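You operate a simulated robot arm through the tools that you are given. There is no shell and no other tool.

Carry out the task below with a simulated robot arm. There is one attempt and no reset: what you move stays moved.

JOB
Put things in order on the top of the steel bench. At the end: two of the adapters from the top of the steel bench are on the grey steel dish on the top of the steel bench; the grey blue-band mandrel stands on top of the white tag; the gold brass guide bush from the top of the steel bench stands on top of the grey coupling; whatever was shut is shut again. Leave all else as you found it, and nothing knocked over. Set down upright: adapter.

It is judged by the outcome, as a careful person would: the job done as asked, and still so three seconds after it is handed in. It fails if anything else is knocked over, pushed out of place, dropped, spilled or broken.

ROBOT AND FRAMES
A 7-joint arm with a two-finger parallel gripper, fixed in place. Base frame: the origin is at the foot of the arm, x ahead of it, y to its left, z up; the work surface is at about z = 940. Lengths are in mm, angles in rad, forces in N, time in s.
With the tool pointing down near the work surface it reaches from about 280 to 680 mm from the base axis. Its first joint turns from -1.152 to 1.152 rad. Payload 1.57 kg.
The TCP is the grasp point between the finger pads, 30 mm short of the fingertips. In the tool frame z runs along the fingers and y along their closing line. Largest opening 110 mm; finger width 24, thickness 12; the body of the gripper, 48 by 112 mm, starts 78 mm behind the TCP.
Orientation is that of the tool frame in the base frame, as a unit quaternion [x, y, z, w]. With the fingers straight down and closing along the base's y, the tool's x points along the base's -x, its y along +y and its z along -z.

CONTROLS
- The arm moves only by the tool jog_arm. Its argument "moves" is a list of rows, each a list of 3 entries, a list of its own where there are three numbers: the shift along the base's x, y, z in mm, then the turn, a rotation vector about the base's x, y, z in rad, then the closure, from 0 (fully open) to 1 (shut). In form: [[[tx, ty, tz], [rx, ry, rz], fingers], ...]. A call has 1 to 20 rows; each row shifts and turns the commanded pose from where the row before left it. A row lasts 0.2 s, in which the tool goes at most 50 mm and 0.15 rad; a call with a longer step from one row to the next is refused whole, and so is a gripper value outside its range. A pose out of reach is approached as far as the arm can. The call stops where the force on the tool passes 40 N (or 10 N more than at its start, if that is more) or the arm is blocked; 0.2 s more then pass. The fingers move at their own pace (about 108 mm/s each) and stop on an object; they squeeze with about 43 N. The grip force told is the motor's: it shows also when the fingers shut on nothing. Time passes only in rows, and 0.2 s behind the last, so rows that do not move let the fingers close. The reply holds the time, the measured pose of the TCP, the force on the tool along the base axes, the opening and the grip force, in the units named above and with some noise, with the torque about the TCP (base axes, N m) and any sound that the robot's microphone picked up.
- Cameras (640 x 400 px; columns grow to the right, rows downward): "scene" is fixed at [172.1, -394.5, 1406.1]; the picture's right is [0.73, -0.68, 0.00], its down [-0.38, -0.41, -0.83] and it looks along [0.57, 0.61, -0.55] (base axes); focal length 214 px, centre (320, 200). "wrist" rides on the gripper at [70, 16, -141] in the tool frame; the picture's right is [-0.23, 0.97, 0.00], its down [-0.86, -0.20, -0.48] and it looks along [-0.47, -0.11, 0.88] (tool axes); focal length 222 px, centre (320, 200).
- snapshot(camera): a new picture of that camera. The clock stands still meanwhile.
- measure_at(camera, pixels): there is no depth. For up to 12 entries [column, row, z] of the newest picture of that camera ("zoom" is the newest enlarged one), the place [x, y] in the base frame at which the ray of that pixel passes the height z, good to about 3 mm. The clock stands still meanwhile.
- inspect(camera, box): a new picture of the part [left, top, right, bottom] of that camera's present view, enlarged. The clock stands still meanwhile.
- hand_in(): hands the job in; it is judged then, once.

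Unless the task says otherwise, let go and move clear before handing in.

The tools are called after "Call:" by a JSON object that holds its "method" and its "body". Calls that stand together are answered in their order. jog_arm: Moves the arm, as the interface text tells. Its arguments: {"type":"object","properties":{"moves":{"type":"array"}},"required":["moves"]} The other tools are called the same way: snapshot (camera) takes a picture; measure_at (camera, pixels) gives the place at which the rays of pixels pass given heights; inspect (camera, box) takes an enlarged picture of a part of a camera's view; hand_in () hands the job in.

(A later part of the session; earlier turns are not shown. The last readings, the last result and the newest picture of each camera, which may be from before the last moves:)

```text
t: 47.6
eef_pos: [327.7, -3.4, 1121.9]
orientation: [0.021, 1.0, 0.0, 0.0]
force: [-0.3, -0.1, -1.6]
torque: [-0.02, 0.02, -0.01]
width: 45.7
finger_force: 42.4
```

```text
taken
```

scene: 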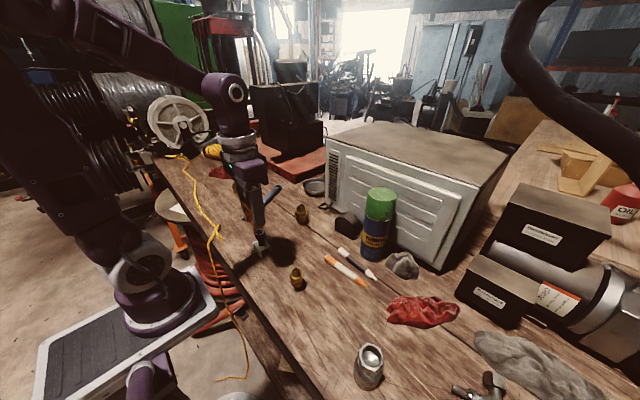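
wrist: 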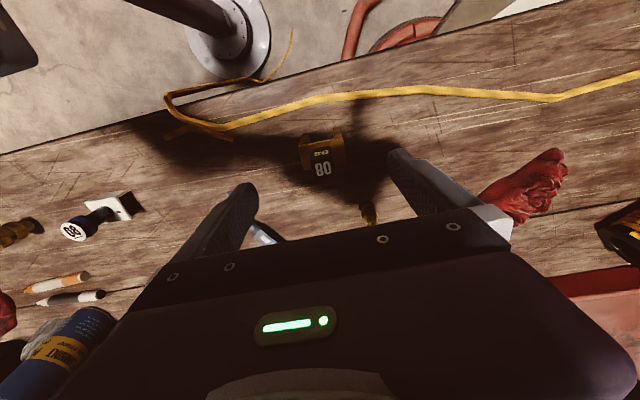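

The bush is carried intact and the mandrel on the tag is cleared. I'll continue to above the coupling.

Call:
{"method": "jog_arm", "body": {"moves": [[[0, -40, 0], [0, 0, 0], 1], [[0, -40, 0], [0, 0, 0], 1], [[0, -40, 0], [0, 0, 0], 1], [[0, -40, 0], [0, 0, 0], 1], [[0, -40, 0], [0, 0, 0], 1], [[0, -40, 0], [0, 0, 0], 1], [[0, -40, 0], [0, 0, 0], 1], [[0, -40, 0], [0, 0, 0], 1], [[0, -20, 0], [0, 0, 0], 1], [[0, 0, -10], [0, 0, 0], 1], [[0, 0, -12], [0, 0, 0], 1], [[0, 0, 0], [0, 0, 0], 1]]}}

Call:
{"method": "snapshot", "body": {"camera": "wrist"}}

Call:
{"method": "snapshot", "body": {"camera": "scene"}}

Call:
{"method": "inspect", "body": {"camera": "wrist", "box": [240, 100, 400, 220]}}

Call:
{"method": "inspect", "body": {"camera": "scene", "box": [320, 300, 416, 400]}}

```text
t: 50.2
eef_pos: [328.7, -343.1, 1098.9]
orientation: [0.021, 1.0, -0.001, 0.0]
force: [-0.3, -0.4, -1.3]
torque: [0.02, -0.02, 0.01]
width: 45.6
finger_force: 43.3
```

```text
taken
```

wrist: 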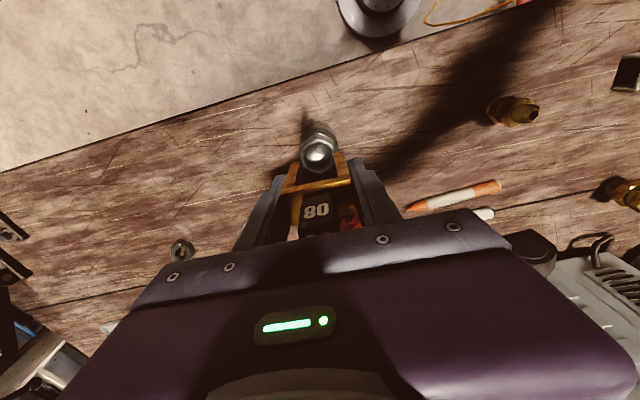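

```text
taken
```

scene: 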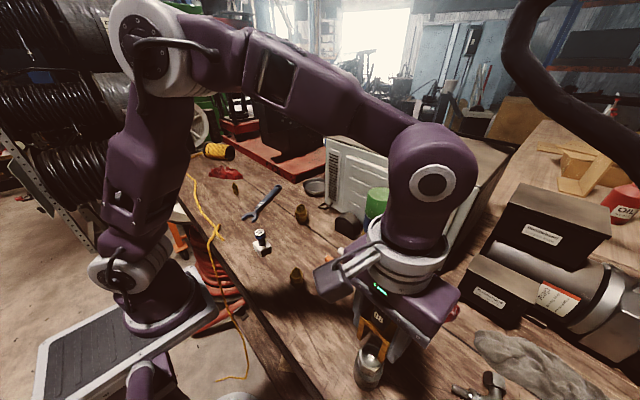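

```text
3.33 times, centred on (320, 160) of wrist
```

zoom: 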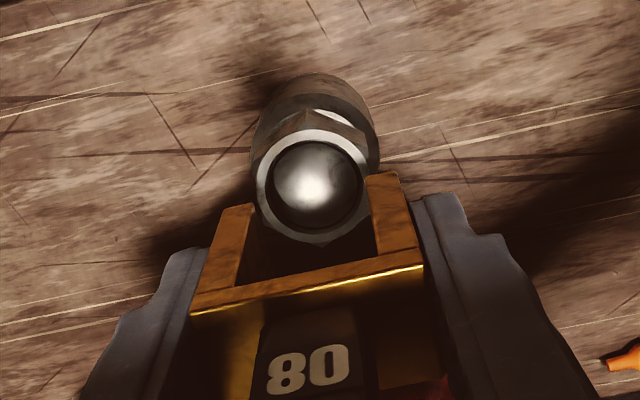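

```text
4.00 times, centred on (368, 350) of scene
```

zoom: 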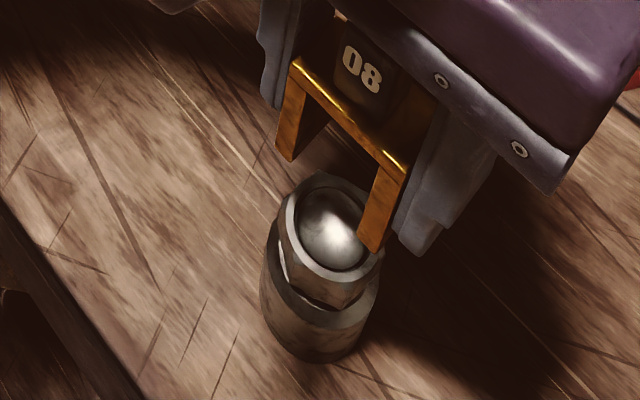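

The legs (inner gap about 30 mm) need to land on the ring (about 30 mm inside, 37.5 mm outside), so y must be right within about 2 mm. The ring is about (-2.7,-0.8) mm from the bush centre; I'll shift and lower to about 7 mm above it.

Call:
{"method": "jog_arm", "body": {"moves": [[[-2.7, -0.8, 0], [0, 0, 0], 1], [[0, 0, -10], [0, 0, 0], 1], [[0, 0, -10], [0, 0, 0], 1], [[0, 0, -6], [0, 0, 0], 1], [[0, 0, 0], [0, 0, 0], 1]]}}

Call:
{"method": "inspect", "body": {"camera": "wrist", "box": [272, 120, 368, 200]}}

Call:
{"method": "inspect", "body": {"camera": "scene", "box": [340, 310, 410, 390]}}

```text
t: 51.4
eef_pos: [324.9, -341.8, 1073.7]
orientation: [0.022, 1.0, -0.001, 0.0]
force: [-0.5, -0.7, -0.4]
torque: [0.03, 0.02, -0.04]
width: 45.8
finger_force: 43.3
```

```text
5.00 times, centred on (320, 160) of wrist
```

zoom: 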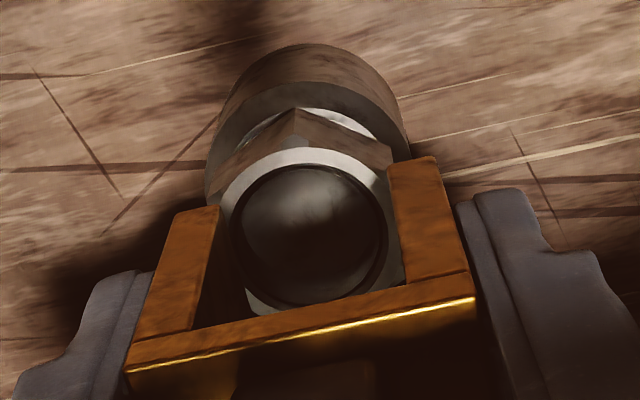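

```text
5.00 times, centred on (375, 350) of scene
```

zoom: 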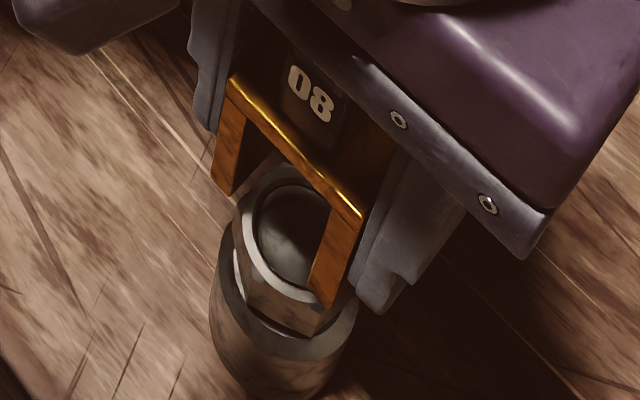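

The bush looks slightly toward +y relative to the ring (hole centre at zoom x≈309 against 323 expected). I'll zoom further to quantify.

Call:
{"method": "inspect", "body": {"camera": "wrist", "box": [290, 140, 350, 190]}}

Call:
{"method": "inspect", "body": {"camera": "scene", "box": [355, 335, 395, 380]}}

```text
8.00 times, centred on (320, 165) of wrist
```

zoom: 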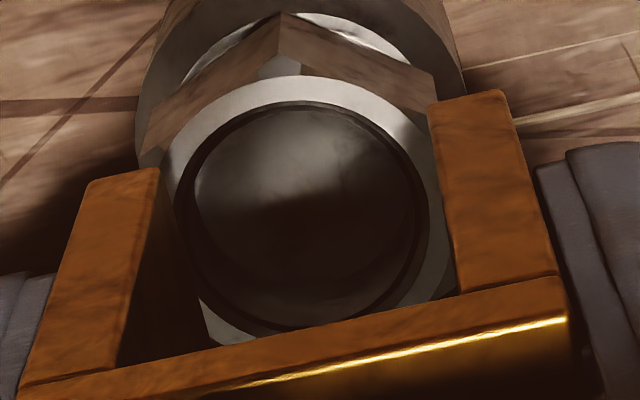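

```text
8.89 times, centred on (375, 358) of scene
```

zoom: 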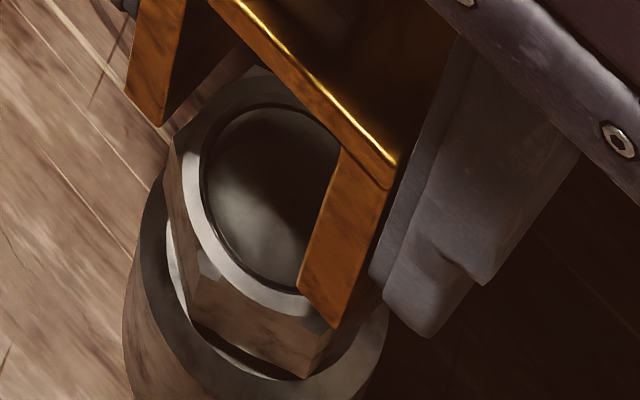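

The ring centre is about 2.1 mm toward -y from the bush centre. I'll shift that, lower 4 mm, and re-inspect.

Call:
{"method": "jog_arm", "body": {"moves": [[[0, -2.1, 0], [0, 0, 0], 1], [[0, 0, -4], [0, 0, 0], 1], [[0, 0, 0], [0, 0, 0], 1]]}}

Call:
{"method": "inspect", "body": {"camera": "wrist", "box": [290, 140, 350, 190]}}

Call:
{"method": "inspect", "body": {"camera": "scene", "box": [355, 335, 395, 380]}}

```text
t: 52.2
eef_pos: [325.9, -346.6, 1070.5]
orientation: [0.021, 1.0, -0.001, 0.001]
force: [-0.5, -0.6, -2.2]
torque: [-0.01, -0.03, 0.01]
width: 45.5
finger_force: 43.0
```

```text
8.00 times, centred on (320, 165) of wrist
```

zoom: 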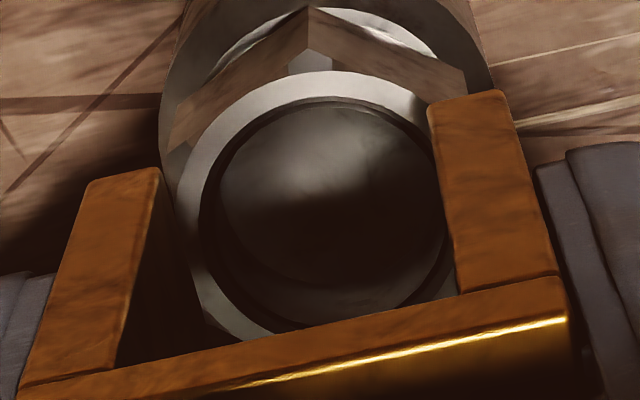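

```text
8.89 times, centred on (375, 358) of scene
```

zoom: 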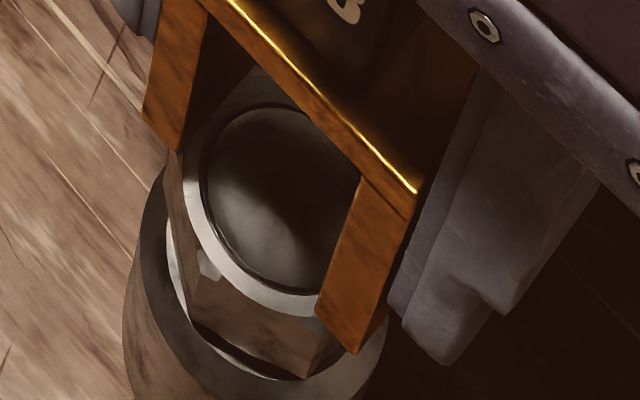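

Now the ring is about 1 mm toward +y and 1.5 mm toward -x of the bush centre. I'll trim and lower in small steps with force readings.

Call:
{"method": "jog_arm", "body": {"moves": [[[-1.5, 0.8, 0], [0, 0, 0], 1], [[0, 0, -2], [0, 0, 0], 1], [[0, 0, 0], [0, 0, 0], 1]]}}

Call:
{"method": "inspect", "body": {"camera": "wrist", "box": [290, 140, 350, 190]}}

Call:
{"method": "inspect", "body": {"camera": "scene", "box": [355, 335, 395, 380]}}

```text
t: 53.0
eef_pos: [323.6, -343.6, 1069.5]
orientation: [0.021, 1.0, 0.0, -0.001]
force: [-0.3, 0.5, -1.8]
torque: [0.01, -0.02, 0.02]
width: 45.7
finger_force: 42.7
```

```text
8.00 times, centred on (320, 165) of wrist
```

zoom: 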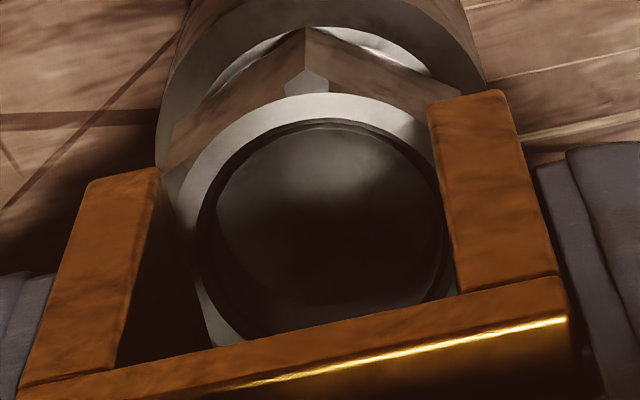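

```text
8.89 times, centred on (375, 358) of scene
```

zoom: 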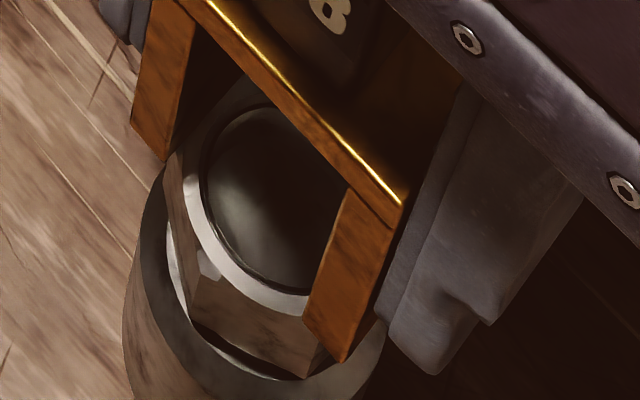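

Alignment is now within about 1 mm in both directions. I'll trim +0.6 mm in y and descend until contact.

Call:
{"method": "jog_arm", "body": {"moves": [[[0, 0.6, -1.5], [0, 0, 0], 1], [[0, 0, -1], [0, 0, 0], 1], [[0, 0, 0], [0, 0, 0], 1]]}}

Call:
{"method": "inspect", "body": {"camera": "scene", "box": [355, 335, 395, 380]}}

```text
t: 53.8
eef_pos: [323.1, -343.5, 1064.8]
orientation: [0.021, 1.0, -0.001, 0.001]
force: [1.2, -0.2, -1.5]
torque: [-0.03, 0.0, 0.01]
width: 45.6
finger_force: 43.1
```

```text
8.89 times, centred on (375, 358) of scene
```

zoom: 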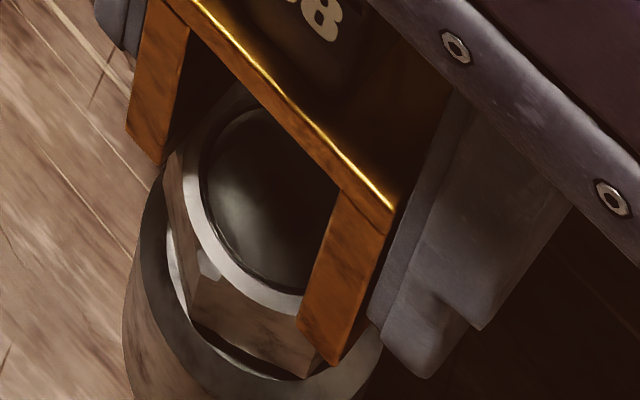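

No contact yet at TCP z=1064.8. I'll continue down gently.

Call:
{"method": "jog_arm", "body": {"moves": [[[0, 0, -1], [0, 0, 0], 1], [[0, 0, -1], [0, 0, 0], 1], [[0, 0, 0], [0, 0, 0], 1]]}}

Call:
{"method": "inspect", "body": {"camera": "wrist", "box": [290, 140, 350, 190]}}

```text
t: 54.6
eef_pos: [323.9, -343.7, 1063.8]
orientation: [0.021, 1.0, -0.001, 0.0]
force: [-0.1, 0.7, -0.5]
torque: [-0.02, 0.02, 0.01]
width: 45.8
finger_force: 43.3
```

```text
8.00 times, centred on (320, 165) of wrist
```

zoom: 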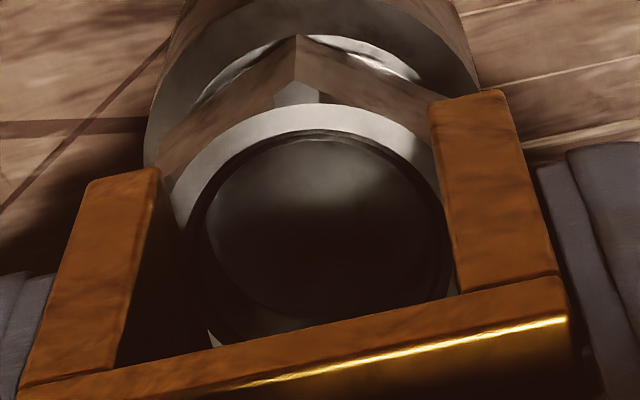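

Still no contact; the hole centre (zoom x≈318) matches the bush centre. I'll keep lowering by 1 mm steps.

Call:
{"method": "jog_arm", "body": {"moves": [[[0.5, 0, -1], [0, 0, 0], 1], [[0, 0, -1], [0, 0, 0], 1], [[0, 0, 0], [0, 0, 0], 1]]}}

```text
t: 55.4
eef_pos: [323.9, -344.5, 1062.1]
orientation: [0.021, 1.0, -0.002, 0.0]
force: [-0.6, 0.3, -1.0]
torque: [0.0, 0.0, -0.02]
width: 45.6
finger_force: 42.9
```

Call:
{"method": "jog_arm", "body": {"moves": [[[0, 0, -1], [0, 0, 0], 1], [[0, 0, -1], [0, 0, 0], 1], [[0, 0, 0], [0, 0, 0], 1]]}}

Call:
{"method": "inspect", "body": {"camera": "scene", "box": [345, 325, 395, 385]}}

Call:
{"method": "inspect", "body": {"camera": "wrist", "box": [290, 140, 350, 190]}}

```text
t: 56.2
eef_pos: [324.5, -344.1, 1061.0]
orientation: [0.021, 1.0, 0.0, 0.0]
force: [0.1, -0.8, -0.6]
torque: [-0.03, 0.01, -0.04]
width: 45.6
finger_force: 42.8
```

```text
6.67 times, centred on (370, 355) of scene
```

zoom: 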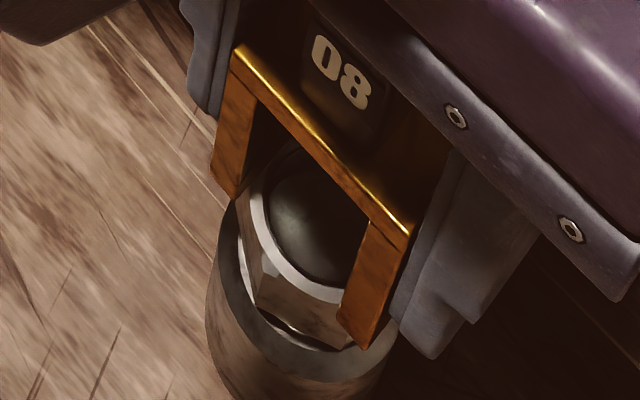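

```text
8.00 times, centred on (320, 165) of wrist
```

zoom: 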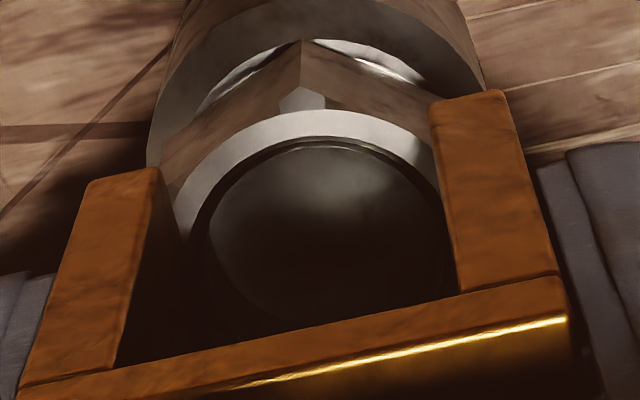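

Leg bottoms should be at z≈1017.5 and still no contact. I'll keep going in small steps and monitor.

Call:
{"method": "jog_arm", "body": {"moves": [[[0.8, 0, -1], [0, 0, 0], 1], [[0, 0, -1], [0, 0, 0], 1], [[0, 0, 0], [0, 0, 0], 1]]}}

Call:
{"method": "jog_arm", "body": {"moves": [[[0, 0, -1], [0, 0, 0], 1], [[0, 0, 0], [0, 0, 0], 1]]}}

Call:
{"method": "inspect", "body": {"camera": "wrist", "box": [290, 140, 350, 190]}}

Call:
{"method": "inspect", "body": {"camera": "scene", "box": [345, 325, 395, 385]}}

```text
t: 57.0
eef_pos: [326.2, -344.2, 1057.4]
orientation: [0.022, 1.0, -0.001, 0.0]
force: [-0.4, -0.6, -0.7]
torque: [-0.02, -0.08, 0.01]
width: 45.6
finger_force: 43.0
```

```text
t: 57.6
eef_pos: [325.1, -344.2, 1057.5]
orientation: [0.02, 1.0, -0.001, 0.001]
force: [1.7, 4.5, 13.2]
torque: [0.41, -0.16, 0.0]
width: 45.7
finger_force: 42.8
```

```text
8.00 times, centred on (320, 165) of wrist
```

zoom: 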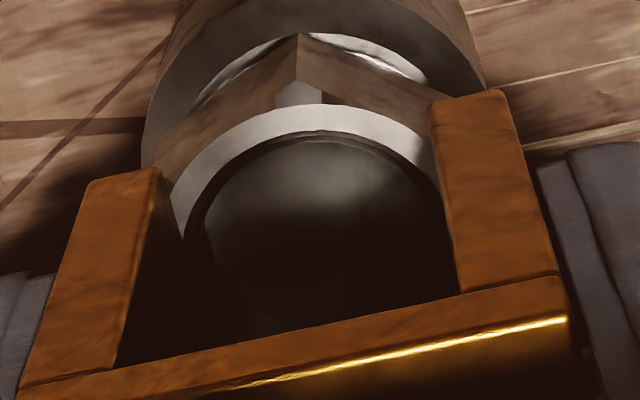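

```text
6.67 times, centred on (370, 355) of scene
```

zoom: 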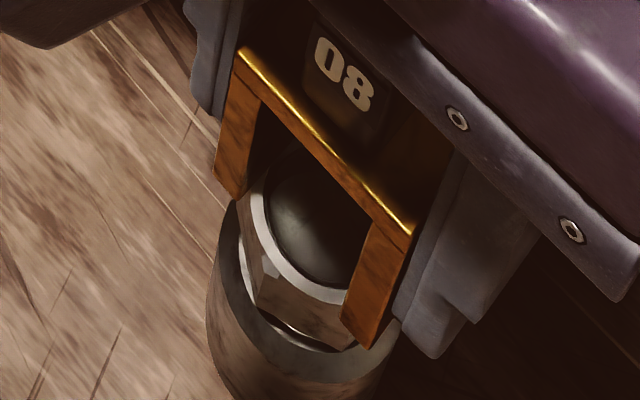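

Contact at TCP z≈1057.5 (13 N), but the torque says it is only on the +y leg with a sideways push. I'll lift slightly, shift 1.2 mm toward -y and touch down again to compare.

Call:
{"method": "jog_arm", "body": {"moves": [[[0, 0, 2], [0, 0, 0], 1], [[0, -1.2, 0], [0, 0, 0], 1], [[0, 0, -1], [0, 0, 0], 1], [[0, 0, 0], [0, 0, 0], 1]]}}

Call:
{"method": "inspect", "body": {"camera": "wrist", "box": [290, 140, 350, 190]}}

Call:
{"method": "jog_arm", "body": {"moves": [[[0, 0, -1], [0, 0, 0], 1], [[0, 0, 0], [0, 0, 0], 1]]}}

```text
t: 58.6
eef_pos: [325.6, -344.4, 1057.9]
orientation: [0.021, 1.0, -0.001, 0.0]
force: [-0.7, 0.7, -1.2]
torque: [0.01, 0.0, 0.03]
width: 45.4
finger_force: 42.9
```

```text
8.00 times, centred on (320, 165) of wrist
```

zoom: 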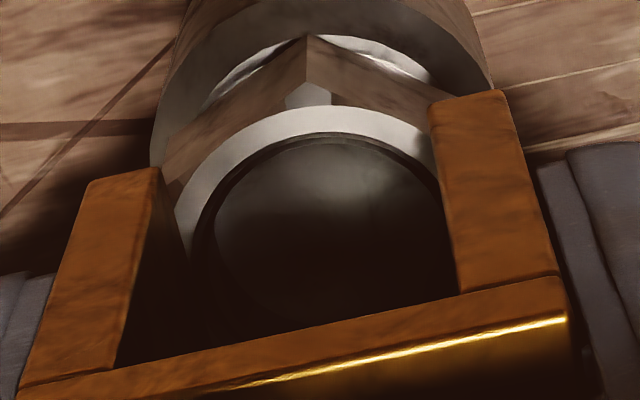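

```text
t: 59.2
eef_pos: [325.8, -345.7, 1056.2]
orientation: [0.021, 1.0, -0.002, 0.002]
force: [-3.8, 1.2, 16.9]
torque: [0.32, 0.09, 0.03]
width: 45.9
finger_force: 43.1
```

Contact is still only on the +y leg, yet the legs' inner edges (zoom x≈191 and 453) are symmetric about the hole (centre 322), so it's just a tiny tilt. I'll rotate slightly about x to bring the other leg down.

Call:
{"method": "jog_arm", "body": {"moves": [[[0, 0, 0], [0.008, 0, 0], 1], [[0, 0, 0], [0, 0, 0], 1]]}}

Call:
{"method": "jog_arm", "body": {"moves": [[[0, 0, 0], [0.008, 0, 0], 1], [[0, 0, 0], [0, 0, 0], 1]]}}

```text
t: 59.8
eef_pos: [325.7, -345.2, 1057.0]
orientation: [0.022, 1.0, 0.002, 0.001]
force: [-3.5, -2.3, 24.2]
torque: [-0.29, -0.01, 0.01]
width: 45.6
finger_force: 42.6
```

```text
t: 60.4
eef_pos: [325.5, -345.8, 1057.1]
orientation: [0.02, 1.0, 0.006, 0.001]
force: [1.7, -4.6, 27.1]
torque: [-0.62, -0.23, -0.03]
width: 45.6
finger_force: 43.5
```

The torque flips sign, so both legs rest on the ring (about ±15.5 mm). I'll return to the balanced tilt, ease the load, and release.

Call:
{"method": "jog_arm", "body": {"moves": [[[0, 0, 0.4], [-0.011, 0, 0], 1], [[0, 0, 0], [0, 0, 0], 1]]}}

```text
t: 61.0
eef_pos: [325.4, -345.2, 1056.8]
orientation: [0.02, 1.0, 0.001, 0.002]
force: [3.8, -3.0, 24.8]
torque: [-0.26, -0.25, 0.01]
width: 45.7
finger_force: 43.2
```

Call:
{"method": "jog_arm", "body": {"moves": [[[0, 0, 0.6], [-0.002, 0, 0], 1], [[0, 0, 0], [0, 0, 0], 1]]}}

```text
t: 61.6
eef_pos: [325.3, -344.0, 1056.4]
orientation: [0.021, 1.0, 0.002, 0.0]
force: [3.4, -0.9, 7.9]
torque: [-0.24, -0.19, 0.05]
width: 45.9
finger_force: 42.9
```

The load is now light (7.9 N). I'll open in small increments and look before rising.

Call:
{"method": "jog_arm", "body": {"moves": [[[0, 0, 0], [0, 0, 0], 0.57], [[0, 0, 0], [0, 0, 0], 0.55], [[0, 0, 0], [0, 0, 0], 0.52], [[0, 0, 0], [0, 0, 0], 0.48], [[0, 0, 0], [0, 0, 0], 0.4], [[0, 0, 0], [0, 0, 0], 0.3], [[0, 0, 0], [0, 0, 0], 0.3]]}}

Call:
{"method": "inspect", "body": {"camera": "wrist", "box": [272, 120, 368, 200]}}

Call:
{"method": "inspect", "body": {"camera": "scene", "box": [330, 310, 410, 390]}}

```text
t: 63.2
eef_pos: [325.5, -345.7, 1057.2]
orientation: [0.021, 1.0, 0.0, -0.001]
force: [0.1, 0.6, 0.3]
torque: [0.0, -0.01, 0.0]
width: 76.9
finger_force: 0.0
```

```text
5.00 times, centred on (320, 160) of wrist
```

zoom: 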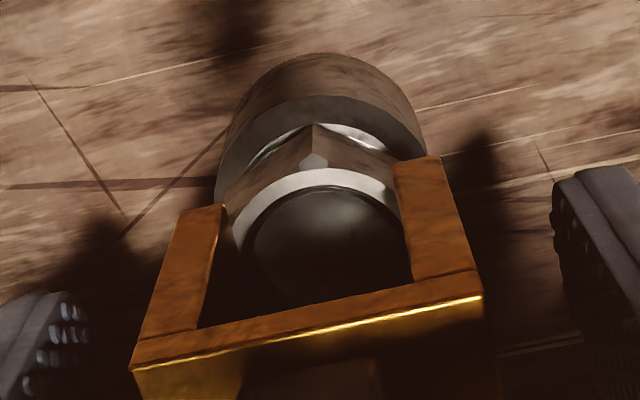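

```text
5.00 times, centred on (370, 350) of scene
```

zoom: 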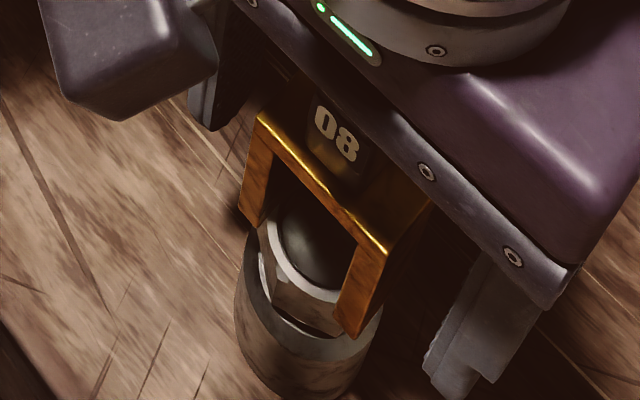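

The bush stands on the coupling, released. I'll rise straight up well clear and look again.

Call:
{"method": "jog_arm", "body": {"moves": [[[0, 0, 10], [0, 0, 0], 0.2], [[0, 0, 25], [0, 0, 0], 0.1], [[0, 0, 35], [0, 0, 0], 0], [[0, 0, 40], [0, 0, 0], 0], [[0, 0, 40], [0, 0, 0.02], 0], [[0, 0, 0], [0, 0, 0.02], 0], [[0, 0, 0], [0, 0, 0], 0]]}}

Call:
{"method": "snapshot", "body": {"camera": "wrist"}}

Call:
{"method": "inspect", "body": {"camera": "wrist", "box": [280, 110, 360, 180]}}

Call:
{"method": "inspect", "body": {"camera": "scene", "box": [330, 300, 410, 390]}}

```text
t: 64.8
eef_pos: [324.3, -344.2, 1206.2]
orientation: [0.001, 1.0, 0.0, 0.0]
force: [0.7, 0.1, 0.7]
torque: [0.0, 0.0, 0.01]
width: 110.1
finger_force: 0.1
```

```text
taken
```

wrist: 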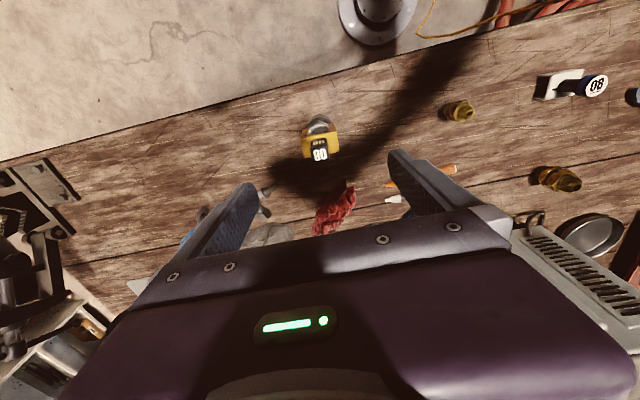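

```text
5.71 times, centred on (320, 145) of wrist
```

zoom: 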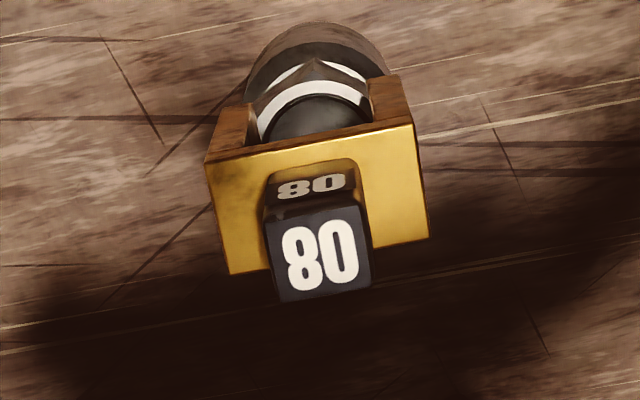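

```text
4.44 times, centred on (370, 345) of scene
```

zoom: 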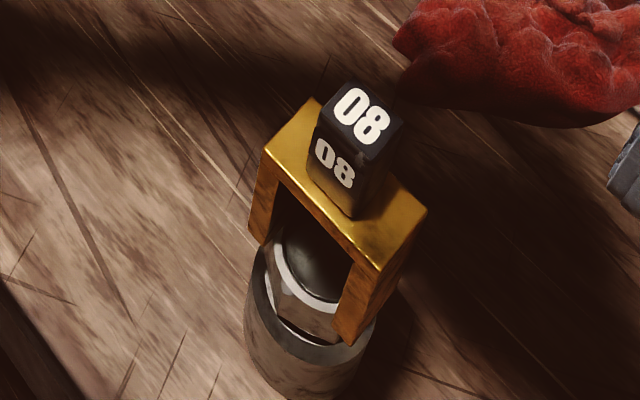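

The bush stands squarely on the coupling. Next are the adapters: I'll use A1 near (346,-127) and A3 near (428,388), and first take a close look at A1.

Call:
{"method": "jog_arm", "body": {"moves": [[[0, 40, 0], [0, 0, 0], 0], [[0, 40, 0], [0, 0, 0], 0], [[3, 40, -20], [0, 0, 0], 0], [[5, 40, -25], [0, 0, 0], 0], [[5, 40, -25], [0, 0, 0], 0], [[5, 15, -25], [0, 0, 0], 0], [[0, 0, -10], [0, 0, 0], 0], [[0, 0, 0], [0, 0, 0], 0]]}}

Call:
{"method": "snapshot", "body": {"camera": "wrist"}}

Call:
{"method": "inspect", "body": {"camera": "wrist", "box": [280, 110, 360, 170]}}

Call:
{"method": "inspect", "body": {"camera": "scene", "box": [273, 260, 321, 300]}}

```text
t: 66.6
eef_pos: [343.8, -131.3, 1103.1]
orientation: [0.001, 1.0, 0.001, -0.001]
force: [-0.2, 0.1, 0.0]
torque: [-0.03, -0.01, 0.0]
width: 110.1
finger_force: 0.0
```

```text
taken
```

wrist: 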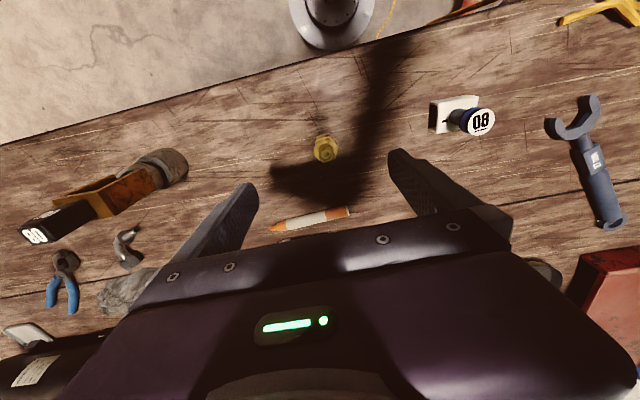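

```text
6.67 times, centred on (320, 140) of wrist
```

zoom: 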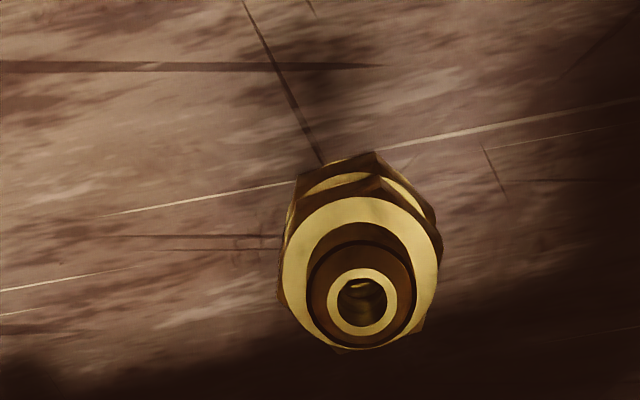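

```text
10.00 times, centred on (297, 280) of scene
```

zoom: 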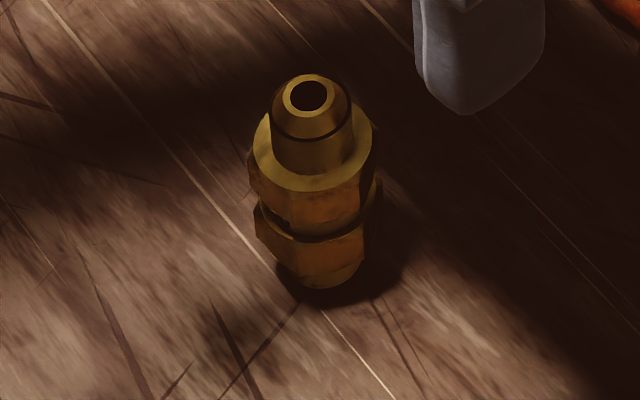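

A1 stands at about (350,-124), top at z≈1000, hex about 30 mm. Since the dish is at the edge of reach, I'll grip with a small forward tilt (0.2 rad) that I keep through placing. First I'll align above A1.

Call:
{"method": "jog_arm", "body": {"moves": [[[3, 2, -15], [0, -0.1, 0], 0], [[3, 3, -15], [0, -0.1, 0], 0], [[0, 0, -20], [0, 0, 0], 0], [[0, 0, 0], [0, 0, 0], 0]]}}

Call:
{"method": "inspect", "body": {"camera": "wrist", "box": [272, 140, 368, 220]}}

Call:
{"method": "inspect", "body": {"camera": "scene", "box": [257, 230, 337, 300]}}

```text
t: 67.6
eef_pos: [351.2, -123.1, 1053.0]
orientation: [0.0, 0.995, 0.001, 0.1]
force: [-0.8, 0.7, -0.4]
torque: [0.0, 0.02, 0.0]
width: 110.0
finger_force: 0.1
```

```text
5.00 times, centred on (320, 180) of wrist
```

zoom: 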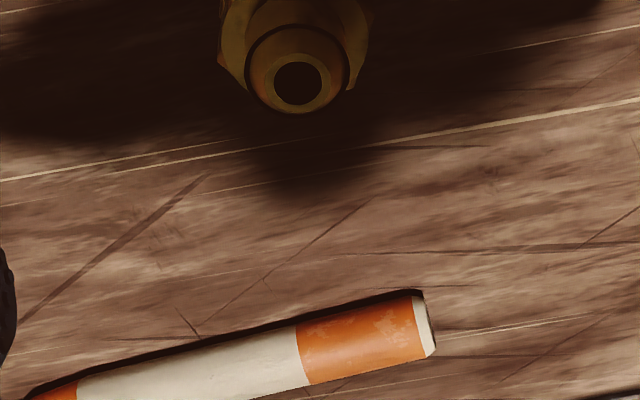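

```text
5.71 times, centred on (297, 265) of scene
```

zoom: 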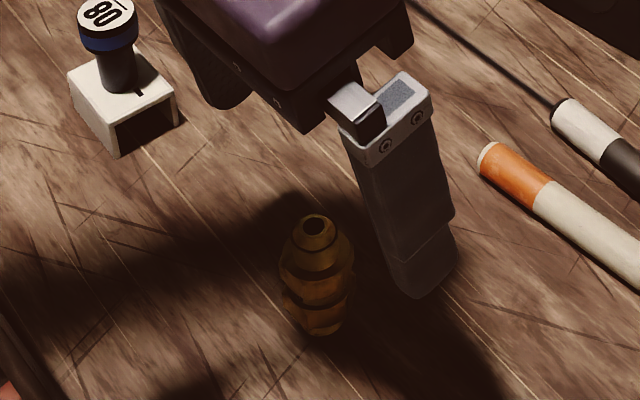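

The adapter's bore is at (315.6,157), giving A1's axis at about (352,-125). I'll shift 2 mm in y, descend to z=993 and partially close.

Call:
{"method": "jog_arm", "body": {"moves": [[[0.5, -2, -20], [0, 0, 0], 0], [[0, 0, -25], [0, 0, 0], 0.2], [[0, 0, -15], [0, 0, 0], 0.4], [[0, 0, 0], [0, 0, 0], 0.55], [[0, 0, 0], [0, 0, 0], 0.6], [[0, 0, 0], [0, 0, 0], 0.6]]}}

Call:
{"method": "inspect", "body": {"camera": "wrist", "box": [272, 140, 368, 220]}}

Call:
{"method": "inspect", "body": {"camera": "scene", "box": [257, 230, 337, 300]}}

```text
t: 69.0
eef_pos: [349.1, -127.1, 995.0]
orientation: [0.001, 0.995, 0.001, 0.1]
force: [-0.1, -0.6, -0.7]
torque: [0.04, 0.0, -0.01]
width: 44.0
finger_force: 0.0
```

```text
5.00 times, centred on (320, 180) of wrist
```

zoom: 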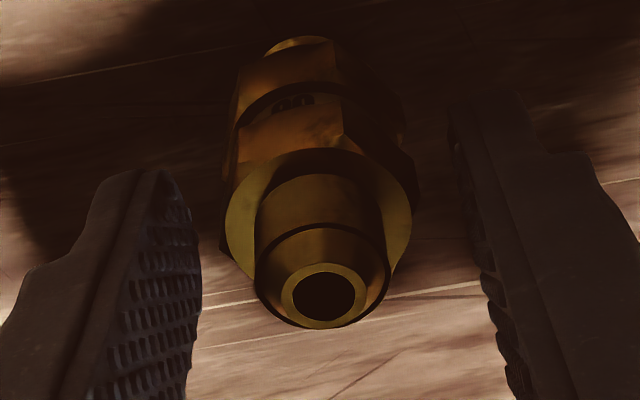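

```text
5.71 times, centred on (297, 265) of scene
```

zoom: 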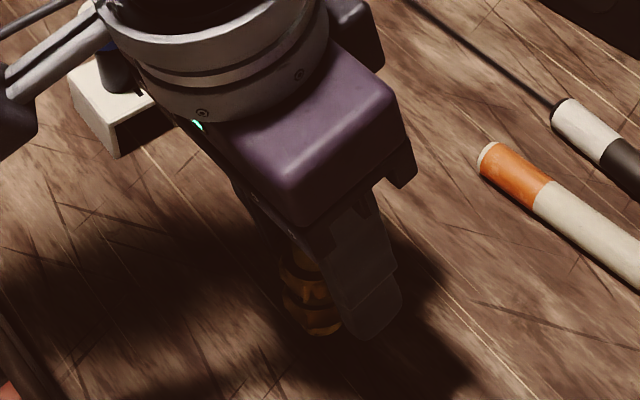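

The adapter is centred between the pads (hex 222–418 against gap middle about 325). I'll close and grip.

Call:
{"method": "jog_arm", "body": {"moves": [[[0, -0.5, 0], [0, 0, 0], 0.64], [[0, 0, 0], [0, 0, 0], 0.68], [[0, 0, 0], [0, 0, 0], 0.71], [[0, 0, 0], [0, 0, 0], 0.74], [[0, 0, 0], [0, 0, 0], 0.8], [[0, 0, 0], [0, 0, 0], 1], [[0, 0, 0], [0, 0, 0], 1]]}}

Call:
{"method": "inspect", "body": {"camera": "wrist", "box": [272, 140, 368, 220]}}

```text
t: 70.6
eef_pos: [349.2, -126.0, 994.5]
orientation: [0.001, 0.995, 0.0, 0.101]
force: [-0.7, 0.1, 0.1]
torque: [-0.01, 0.02, -0.03]
width: 30.1
finger_force: 39.7
```

```text
5.00 times, centred on (320, 180) of wrist
```

zoom: 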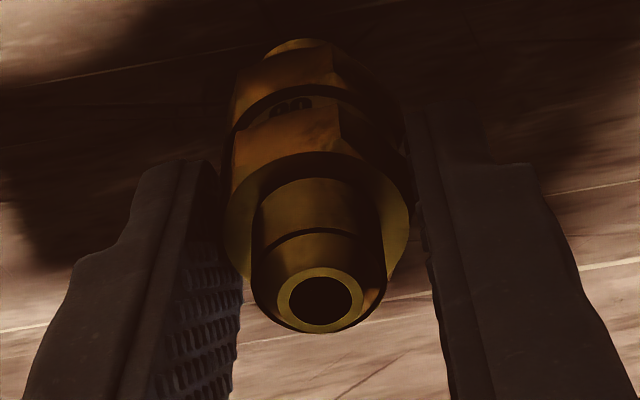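

A1 is gripped at 30.1 mm, its base 54.5 mm below the TCP. I'll lift it high and move diagonally toward the dish, stopping short of it.

Call:
{"method": "jog_arm", "body": {"moves": [[[0, 0, 10], [0, 0, 0], 1], [[0, 0, 30], [0, 0, 0], 1], [[0, 0, 40], [0, 0, 0], 1], [[0, 0, 36], [0, 0, 0], 1], [[25, 32, 0], [0, 0, 0], 1], [[27, 32, 0], [0, 0, 0], 1], [[27, 32, 0], [0, 0, 0], 1], [[27, 32, 0], [0, 0, 0], 1], [[27, 32, 0], [0, 0, 0], 1], [[27, 32, 0], [0, 0, 0], 1], [[27, 32, 0], [0, 0, 0], 1], [[27, 32, 0], [0, 0, 0], 1], [[27, 32, 0], [0, 0, 0], 1], [[0, 0, 0], [0, 0, 0], 1]]}}

Call:
{"method": "snapshot", "body": {"camera": "wrist"}}

Call:
{"method": "snapshot", "body": {"camera": "scene"}}

```text
t: 73.6
eef_pos: [589.4, 162.7, 1108.5]
orientation: [0.001, 0.995, 0.001, 0.1]
force: [-1.0, 0.1, -1.7]
torque: [0.0, -0.02, 0.04]
width: 30.1
finger_force: 39.1
```

```text
taken
```

wrist: 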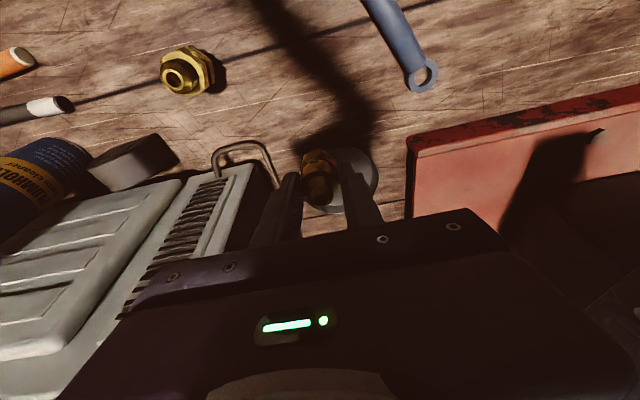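

```text
taken
```

scene: 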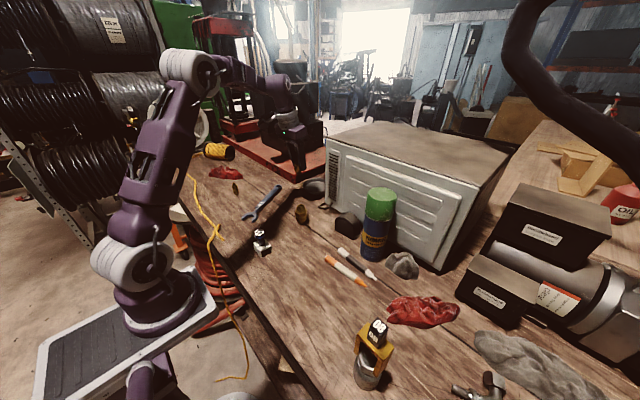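

The dish is behind the held adapter, around (342,180). I'll zoom to relocate its centre from this closer view.

Call:
{"method": "inspect", "body": {"camera": "wrist", "box": [280, 130, 400, 220]}}

Call:
{"method": "measure_at", "body": {"camera": "wrist", "pixels": [[340, 149, 956], [377, 180, 956], [303, 180, 956], [345, 180, 945]]}}

```text
4.44 times, centred on (340, 175) of wrist
```

zoom: 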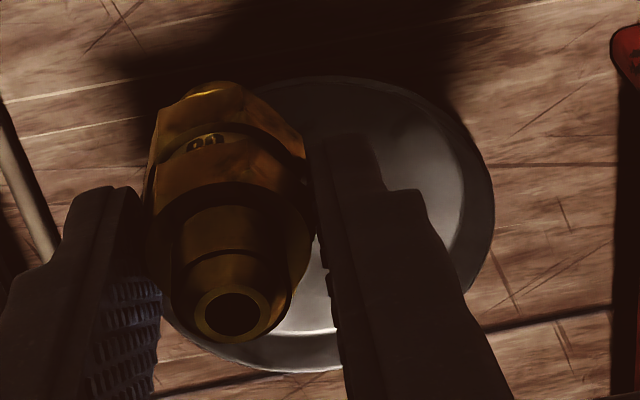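

```text
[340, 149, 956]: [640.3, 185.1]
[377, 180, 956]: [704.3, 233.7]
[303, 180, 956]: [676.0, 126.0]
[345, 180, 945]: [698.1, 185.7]
```

The dish centre comes out at about (692,179), rim radius about 57. I plan A1 at about (683,150) and A3 at about (675,205), both well inside. I'll move A1 over its spot at height to test reach.

Call:
{"method": "jog_arm", "body": {"moves": [[[32, -4, 0], [0, 0, 0], 1], [[32, -4, 0], [0, 0, 0], 1], [[30, -5, 0], [0, 0, 0], 1], [[0, 0, -20], [0, 0, 0], 1], [[0, 0, -15], [0, 0, 0], 1], [[0, 0, 0], [0, 0, 0], 1]]}}

Call:
{"method": "snapshot", "body": {"camera": "wrist"}}

Call:
{"method": "inspect", "body": {"camera": "scene", "box": [270, 120, 366, 210]}}

```text
t: 75.0
eef_pos: [686.2, 145.2, 1072.8]
orientation: [0.001, 0.995, 0.001, 0.101]
force: [-1.3, 0.5, -0.9]
torque: [-0.02, -0.01, -0.06]
width: 29.8
finger_force: 39.3
out of reach, approached as far as the arm can: row 3
```

```text
taken
```

wrist: 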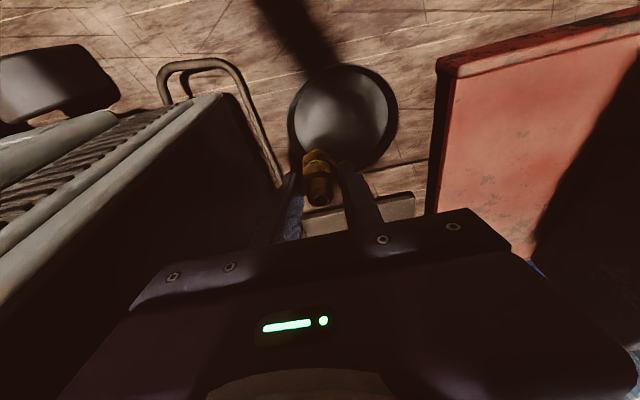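

```text
4.44 times, centred on (318, 165) of scene
```

zoom: 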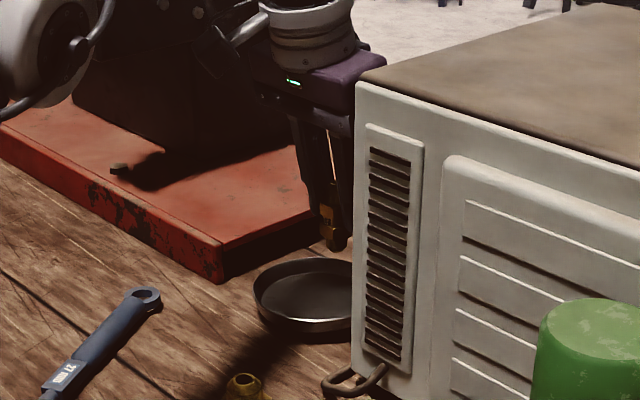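

Reach is sufficient: the TCP got to (686,145). From this view the dish centre is about (687,177), so I'll shift slightly (-4,+3) and descend to just above the dish floor.

Call:
{"method": "jog_arm", "body": {"moves": [[[-4, 3, -15], [0, 0, 0], 1], [[0, 0, -20], [0, 0, 0], 1], [[0, 0, -15], [0, 0, 0], 1], [[0, 0, -10], [0, 0, 0], 1], [[0, 0, 0], [0, 0, 0], 1]]}}

Call:
{"method": "snapshot", "body": {"camera": "wrist"}}

Call:
{"method": "inspect", "body": {"camera": "wrist", "box": [260, 90, 400, 210]}}

Call:
{"method": "inspect", "body": {"camera": "scene", "box": [290, 140, 350, 210]}}

```text
t: 76.2
eef_pos: [681.3, 148.9, 1012.2]
orientation: [0.001, 0.995, 0.001, 0.101]
force: [0.2, 0.2, -0.6]
torque: [0.01, 0.0, 0.01]
width: 30.4
finger_force: 39.7
```

```text
taken
```

wrist: 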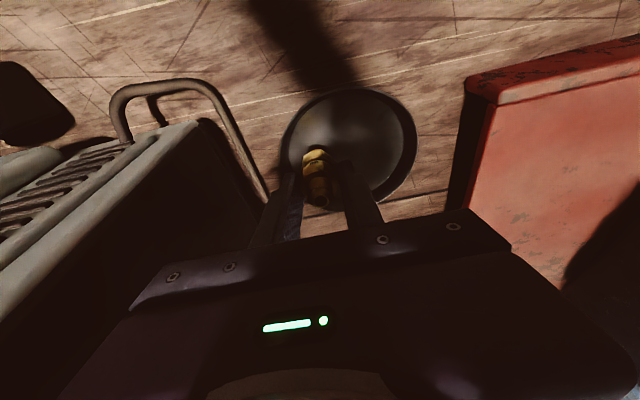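

```text
3.33 times, centred on (330, 150) of wrist
```

zoom: 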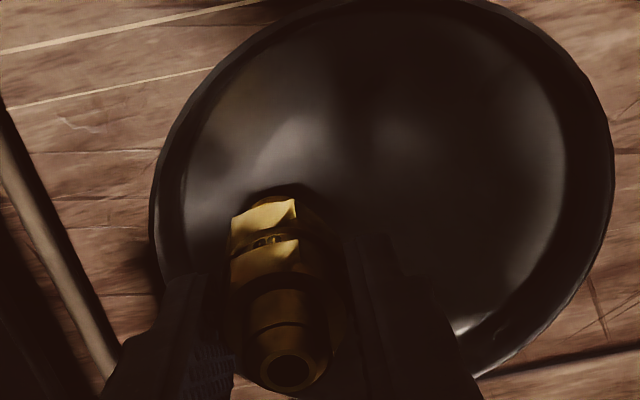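

```text
5.71 times, centred on (320, 175) of scene
```

zoom: 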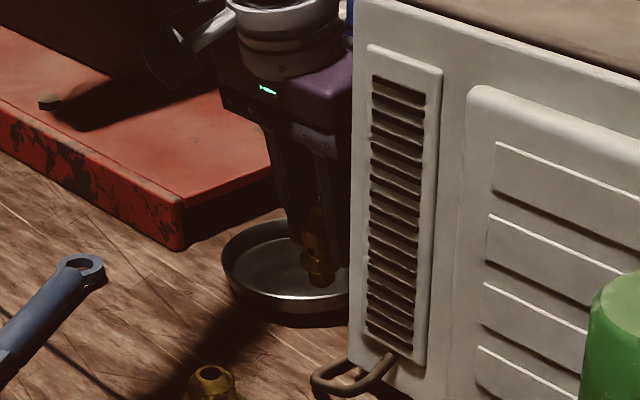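

The base hovers about 14 mm above the floor, roughly 25 mm to the right of the dish centre, as planned. I'll lower it gently to contact.

Call:
{"method": "jog_arm", "body": {"moves": [[[0, 0, -6], [0, 0, 0], 1], [[0, 0, -4], [0, 0, 0], 1], [[0, 0, -2], [0, 0, 0], 1], [[0, 0, 0], [0, 0, 0], 1]]}}

```text
t: 77.2
eef_pos: [681.5, 150.5, 1001.9]
orientation: [0.0, 0.995, 0.001, 0.103]
force: [3.2, -0.4, 23.7]
torque: [-0.1, -0.22, -0.08]
width: 30.5
finger_force: 39.2
```

Contact with the dish floor at TCP z≈1002 (24 N). I'll ease the load and release slowly.

Call:
{"method": "jog_arm", "body": {"moves": [[[0, 0, 1], [0, 0, 0], 1], [[0, 0, 0], [0, 0, 0], 1]]}}

```text
t: 77.8
eef_pos: [681.3, 149.5, 1001.9]
orientation: [0.001, 0.995, 0.0, 0.101]
force: [5.6, -1.5, 15.3]
torque: [-0.11, -0.29, 0.0]
width: 30.1
finger_force: 39.5
```

Call:
{"method": "jog_arm", "body": {"moves": [[[0, 0, 0.4], [0, 0, 0], 0.72], [[0, 0, 0], [0, 0, 0], 0.7], [[0, 0, 0], [0, 0, 0], 0.66], [[0, 0, 0], [0, 0, 0], 0.6], [[0, 0, 0], [0, 0, 0], 0.5], [[0, 0, 5], [0, 0, 0], 0.5], [[0, 0, 15], [0, 0, 0], 0.5], [[0, 0, 30], [0, 0, 0], 0.5], [[0, 0, 30], [0, 0, 0], 0.5], [[-20, 0, 20], [0, 0, 0], 0.5], [[-40, 0, 0], [0, 0, 0], 0.5], [[-40, 0, 0], [0, 0, 0], 0.5], [[0, 0, 0], [0, 0, 0], 0.5]]}}

Call:
{"method": "snapshot", "body": {"camera": "wrist"}}

Call:
{"method": "inspect", "body": {"camera": "wrist", "box": [280, 130, 400, 230]}}

Call:
{"method": "inspect", "body": {"camera": "scene", "box": [290, 140, 350, 210]}}

```text
t: 80.6
eef_pos: [578.7, 149.0, 1102.9]
orientation: [0.001, 0.995, 0.001, 0.1]
force: [0.0, -0.6, 0.2]
torque: [-0.04, 0.04, 0.0]
width: 55.0
finger_force: 0.1
```

```text
taken
```

wrist: 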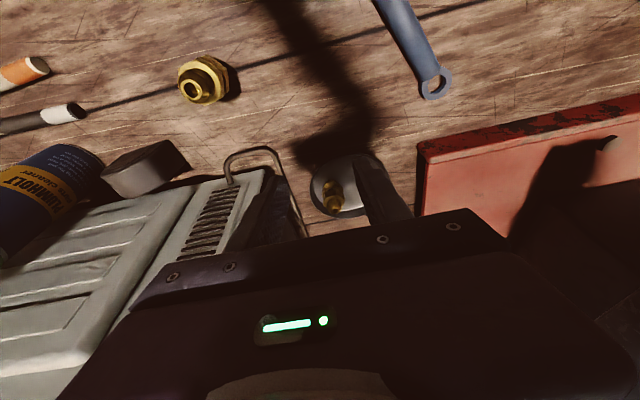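

```text
4.00 times, centred on (340, 180) of wrist
```

zoom: 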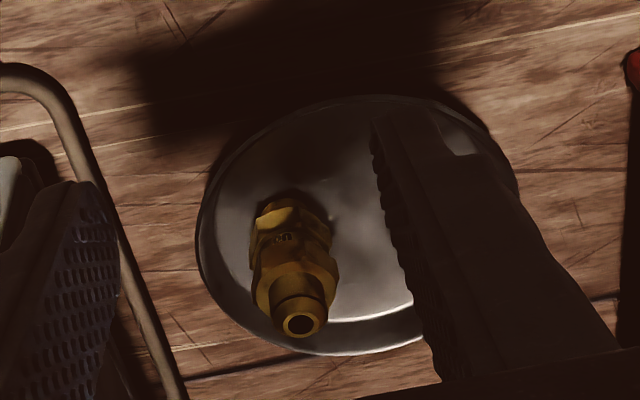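

```text
5.71 times, centred on (320, 175) of scene
```

zoom: 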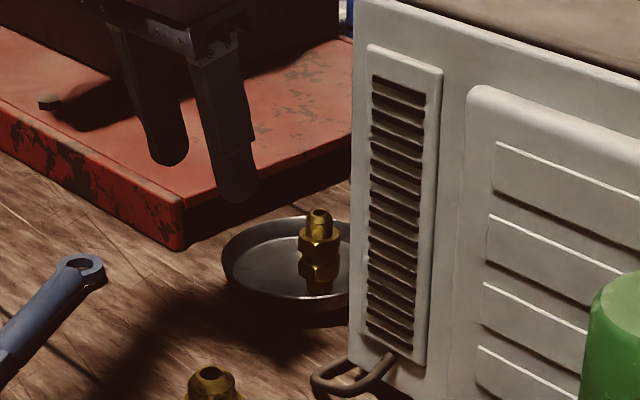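

A1 stands upright in the dish on its right side, with space on the left. Now I'll go to A3, keeping the same tilt.

Call:
{"method": "jog_arm", "body": {"moves": [[[-19, 28, 0], [0, 0, 0], 0.5], [[-19, 29, 0], [0, 0, 0], 0.5], [[-19, 29, 0], [0, 0, 0], 0.5], [[-19, 29, 0], [0, 0, 0], 0.5], [[-19, 29, 0], [0, 0, 0], 0.5], [[-19, 29, 0], [0, 0, 0], 0.5], [[-19, 29, 0], [0, 0, 0], 0.4], [[-17, 30, 0], [0, 0, 0], 0.4], [[0, 0, -20], [0, 0, 0], 0.4], [[0, 0, 0], [0, 0, 0], 0.4]]}}

Call:
{"method": "snapshot", "body": {"camera": "wrist"}}

Call:
{"method": "inspect", "body": {"camera": "wrist", "box": [272, 110, 368, 190]}}

Call:
{"method": "inspect", "body": {"camera": "scene", "box": [206, 160, 266, 210]}}

```text
t: 82.8
eef_pos: [429.9, 385.1, 1081.1]
orientation: [0.001, 0.995, 0.001, 0.1]
force: [1.0, 0.0, 0.1]
torque: [0.01, 0.01, -0.01]
width: 65.7
finger_force: 0.0
```

```text
taken
```

wrist: 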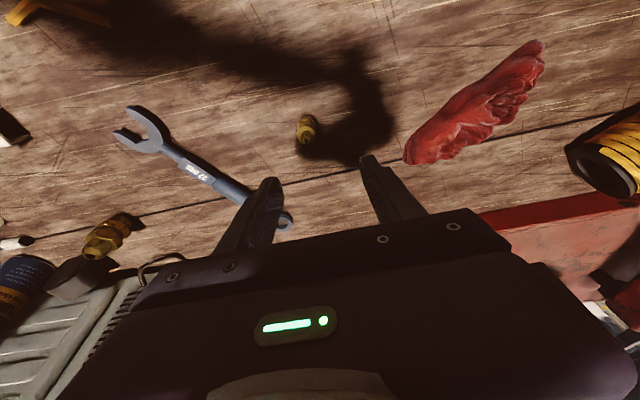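

```text
5.00 times, centred on (320, 150) of wrist
```

zoom: 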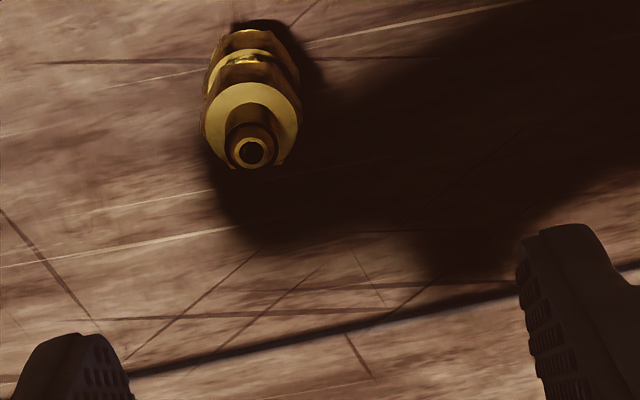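

```text
8.00 times, centred on (236, 185) of scene
```

zoom: 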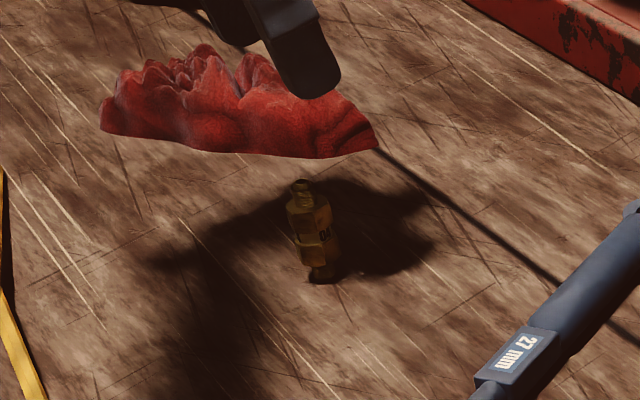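

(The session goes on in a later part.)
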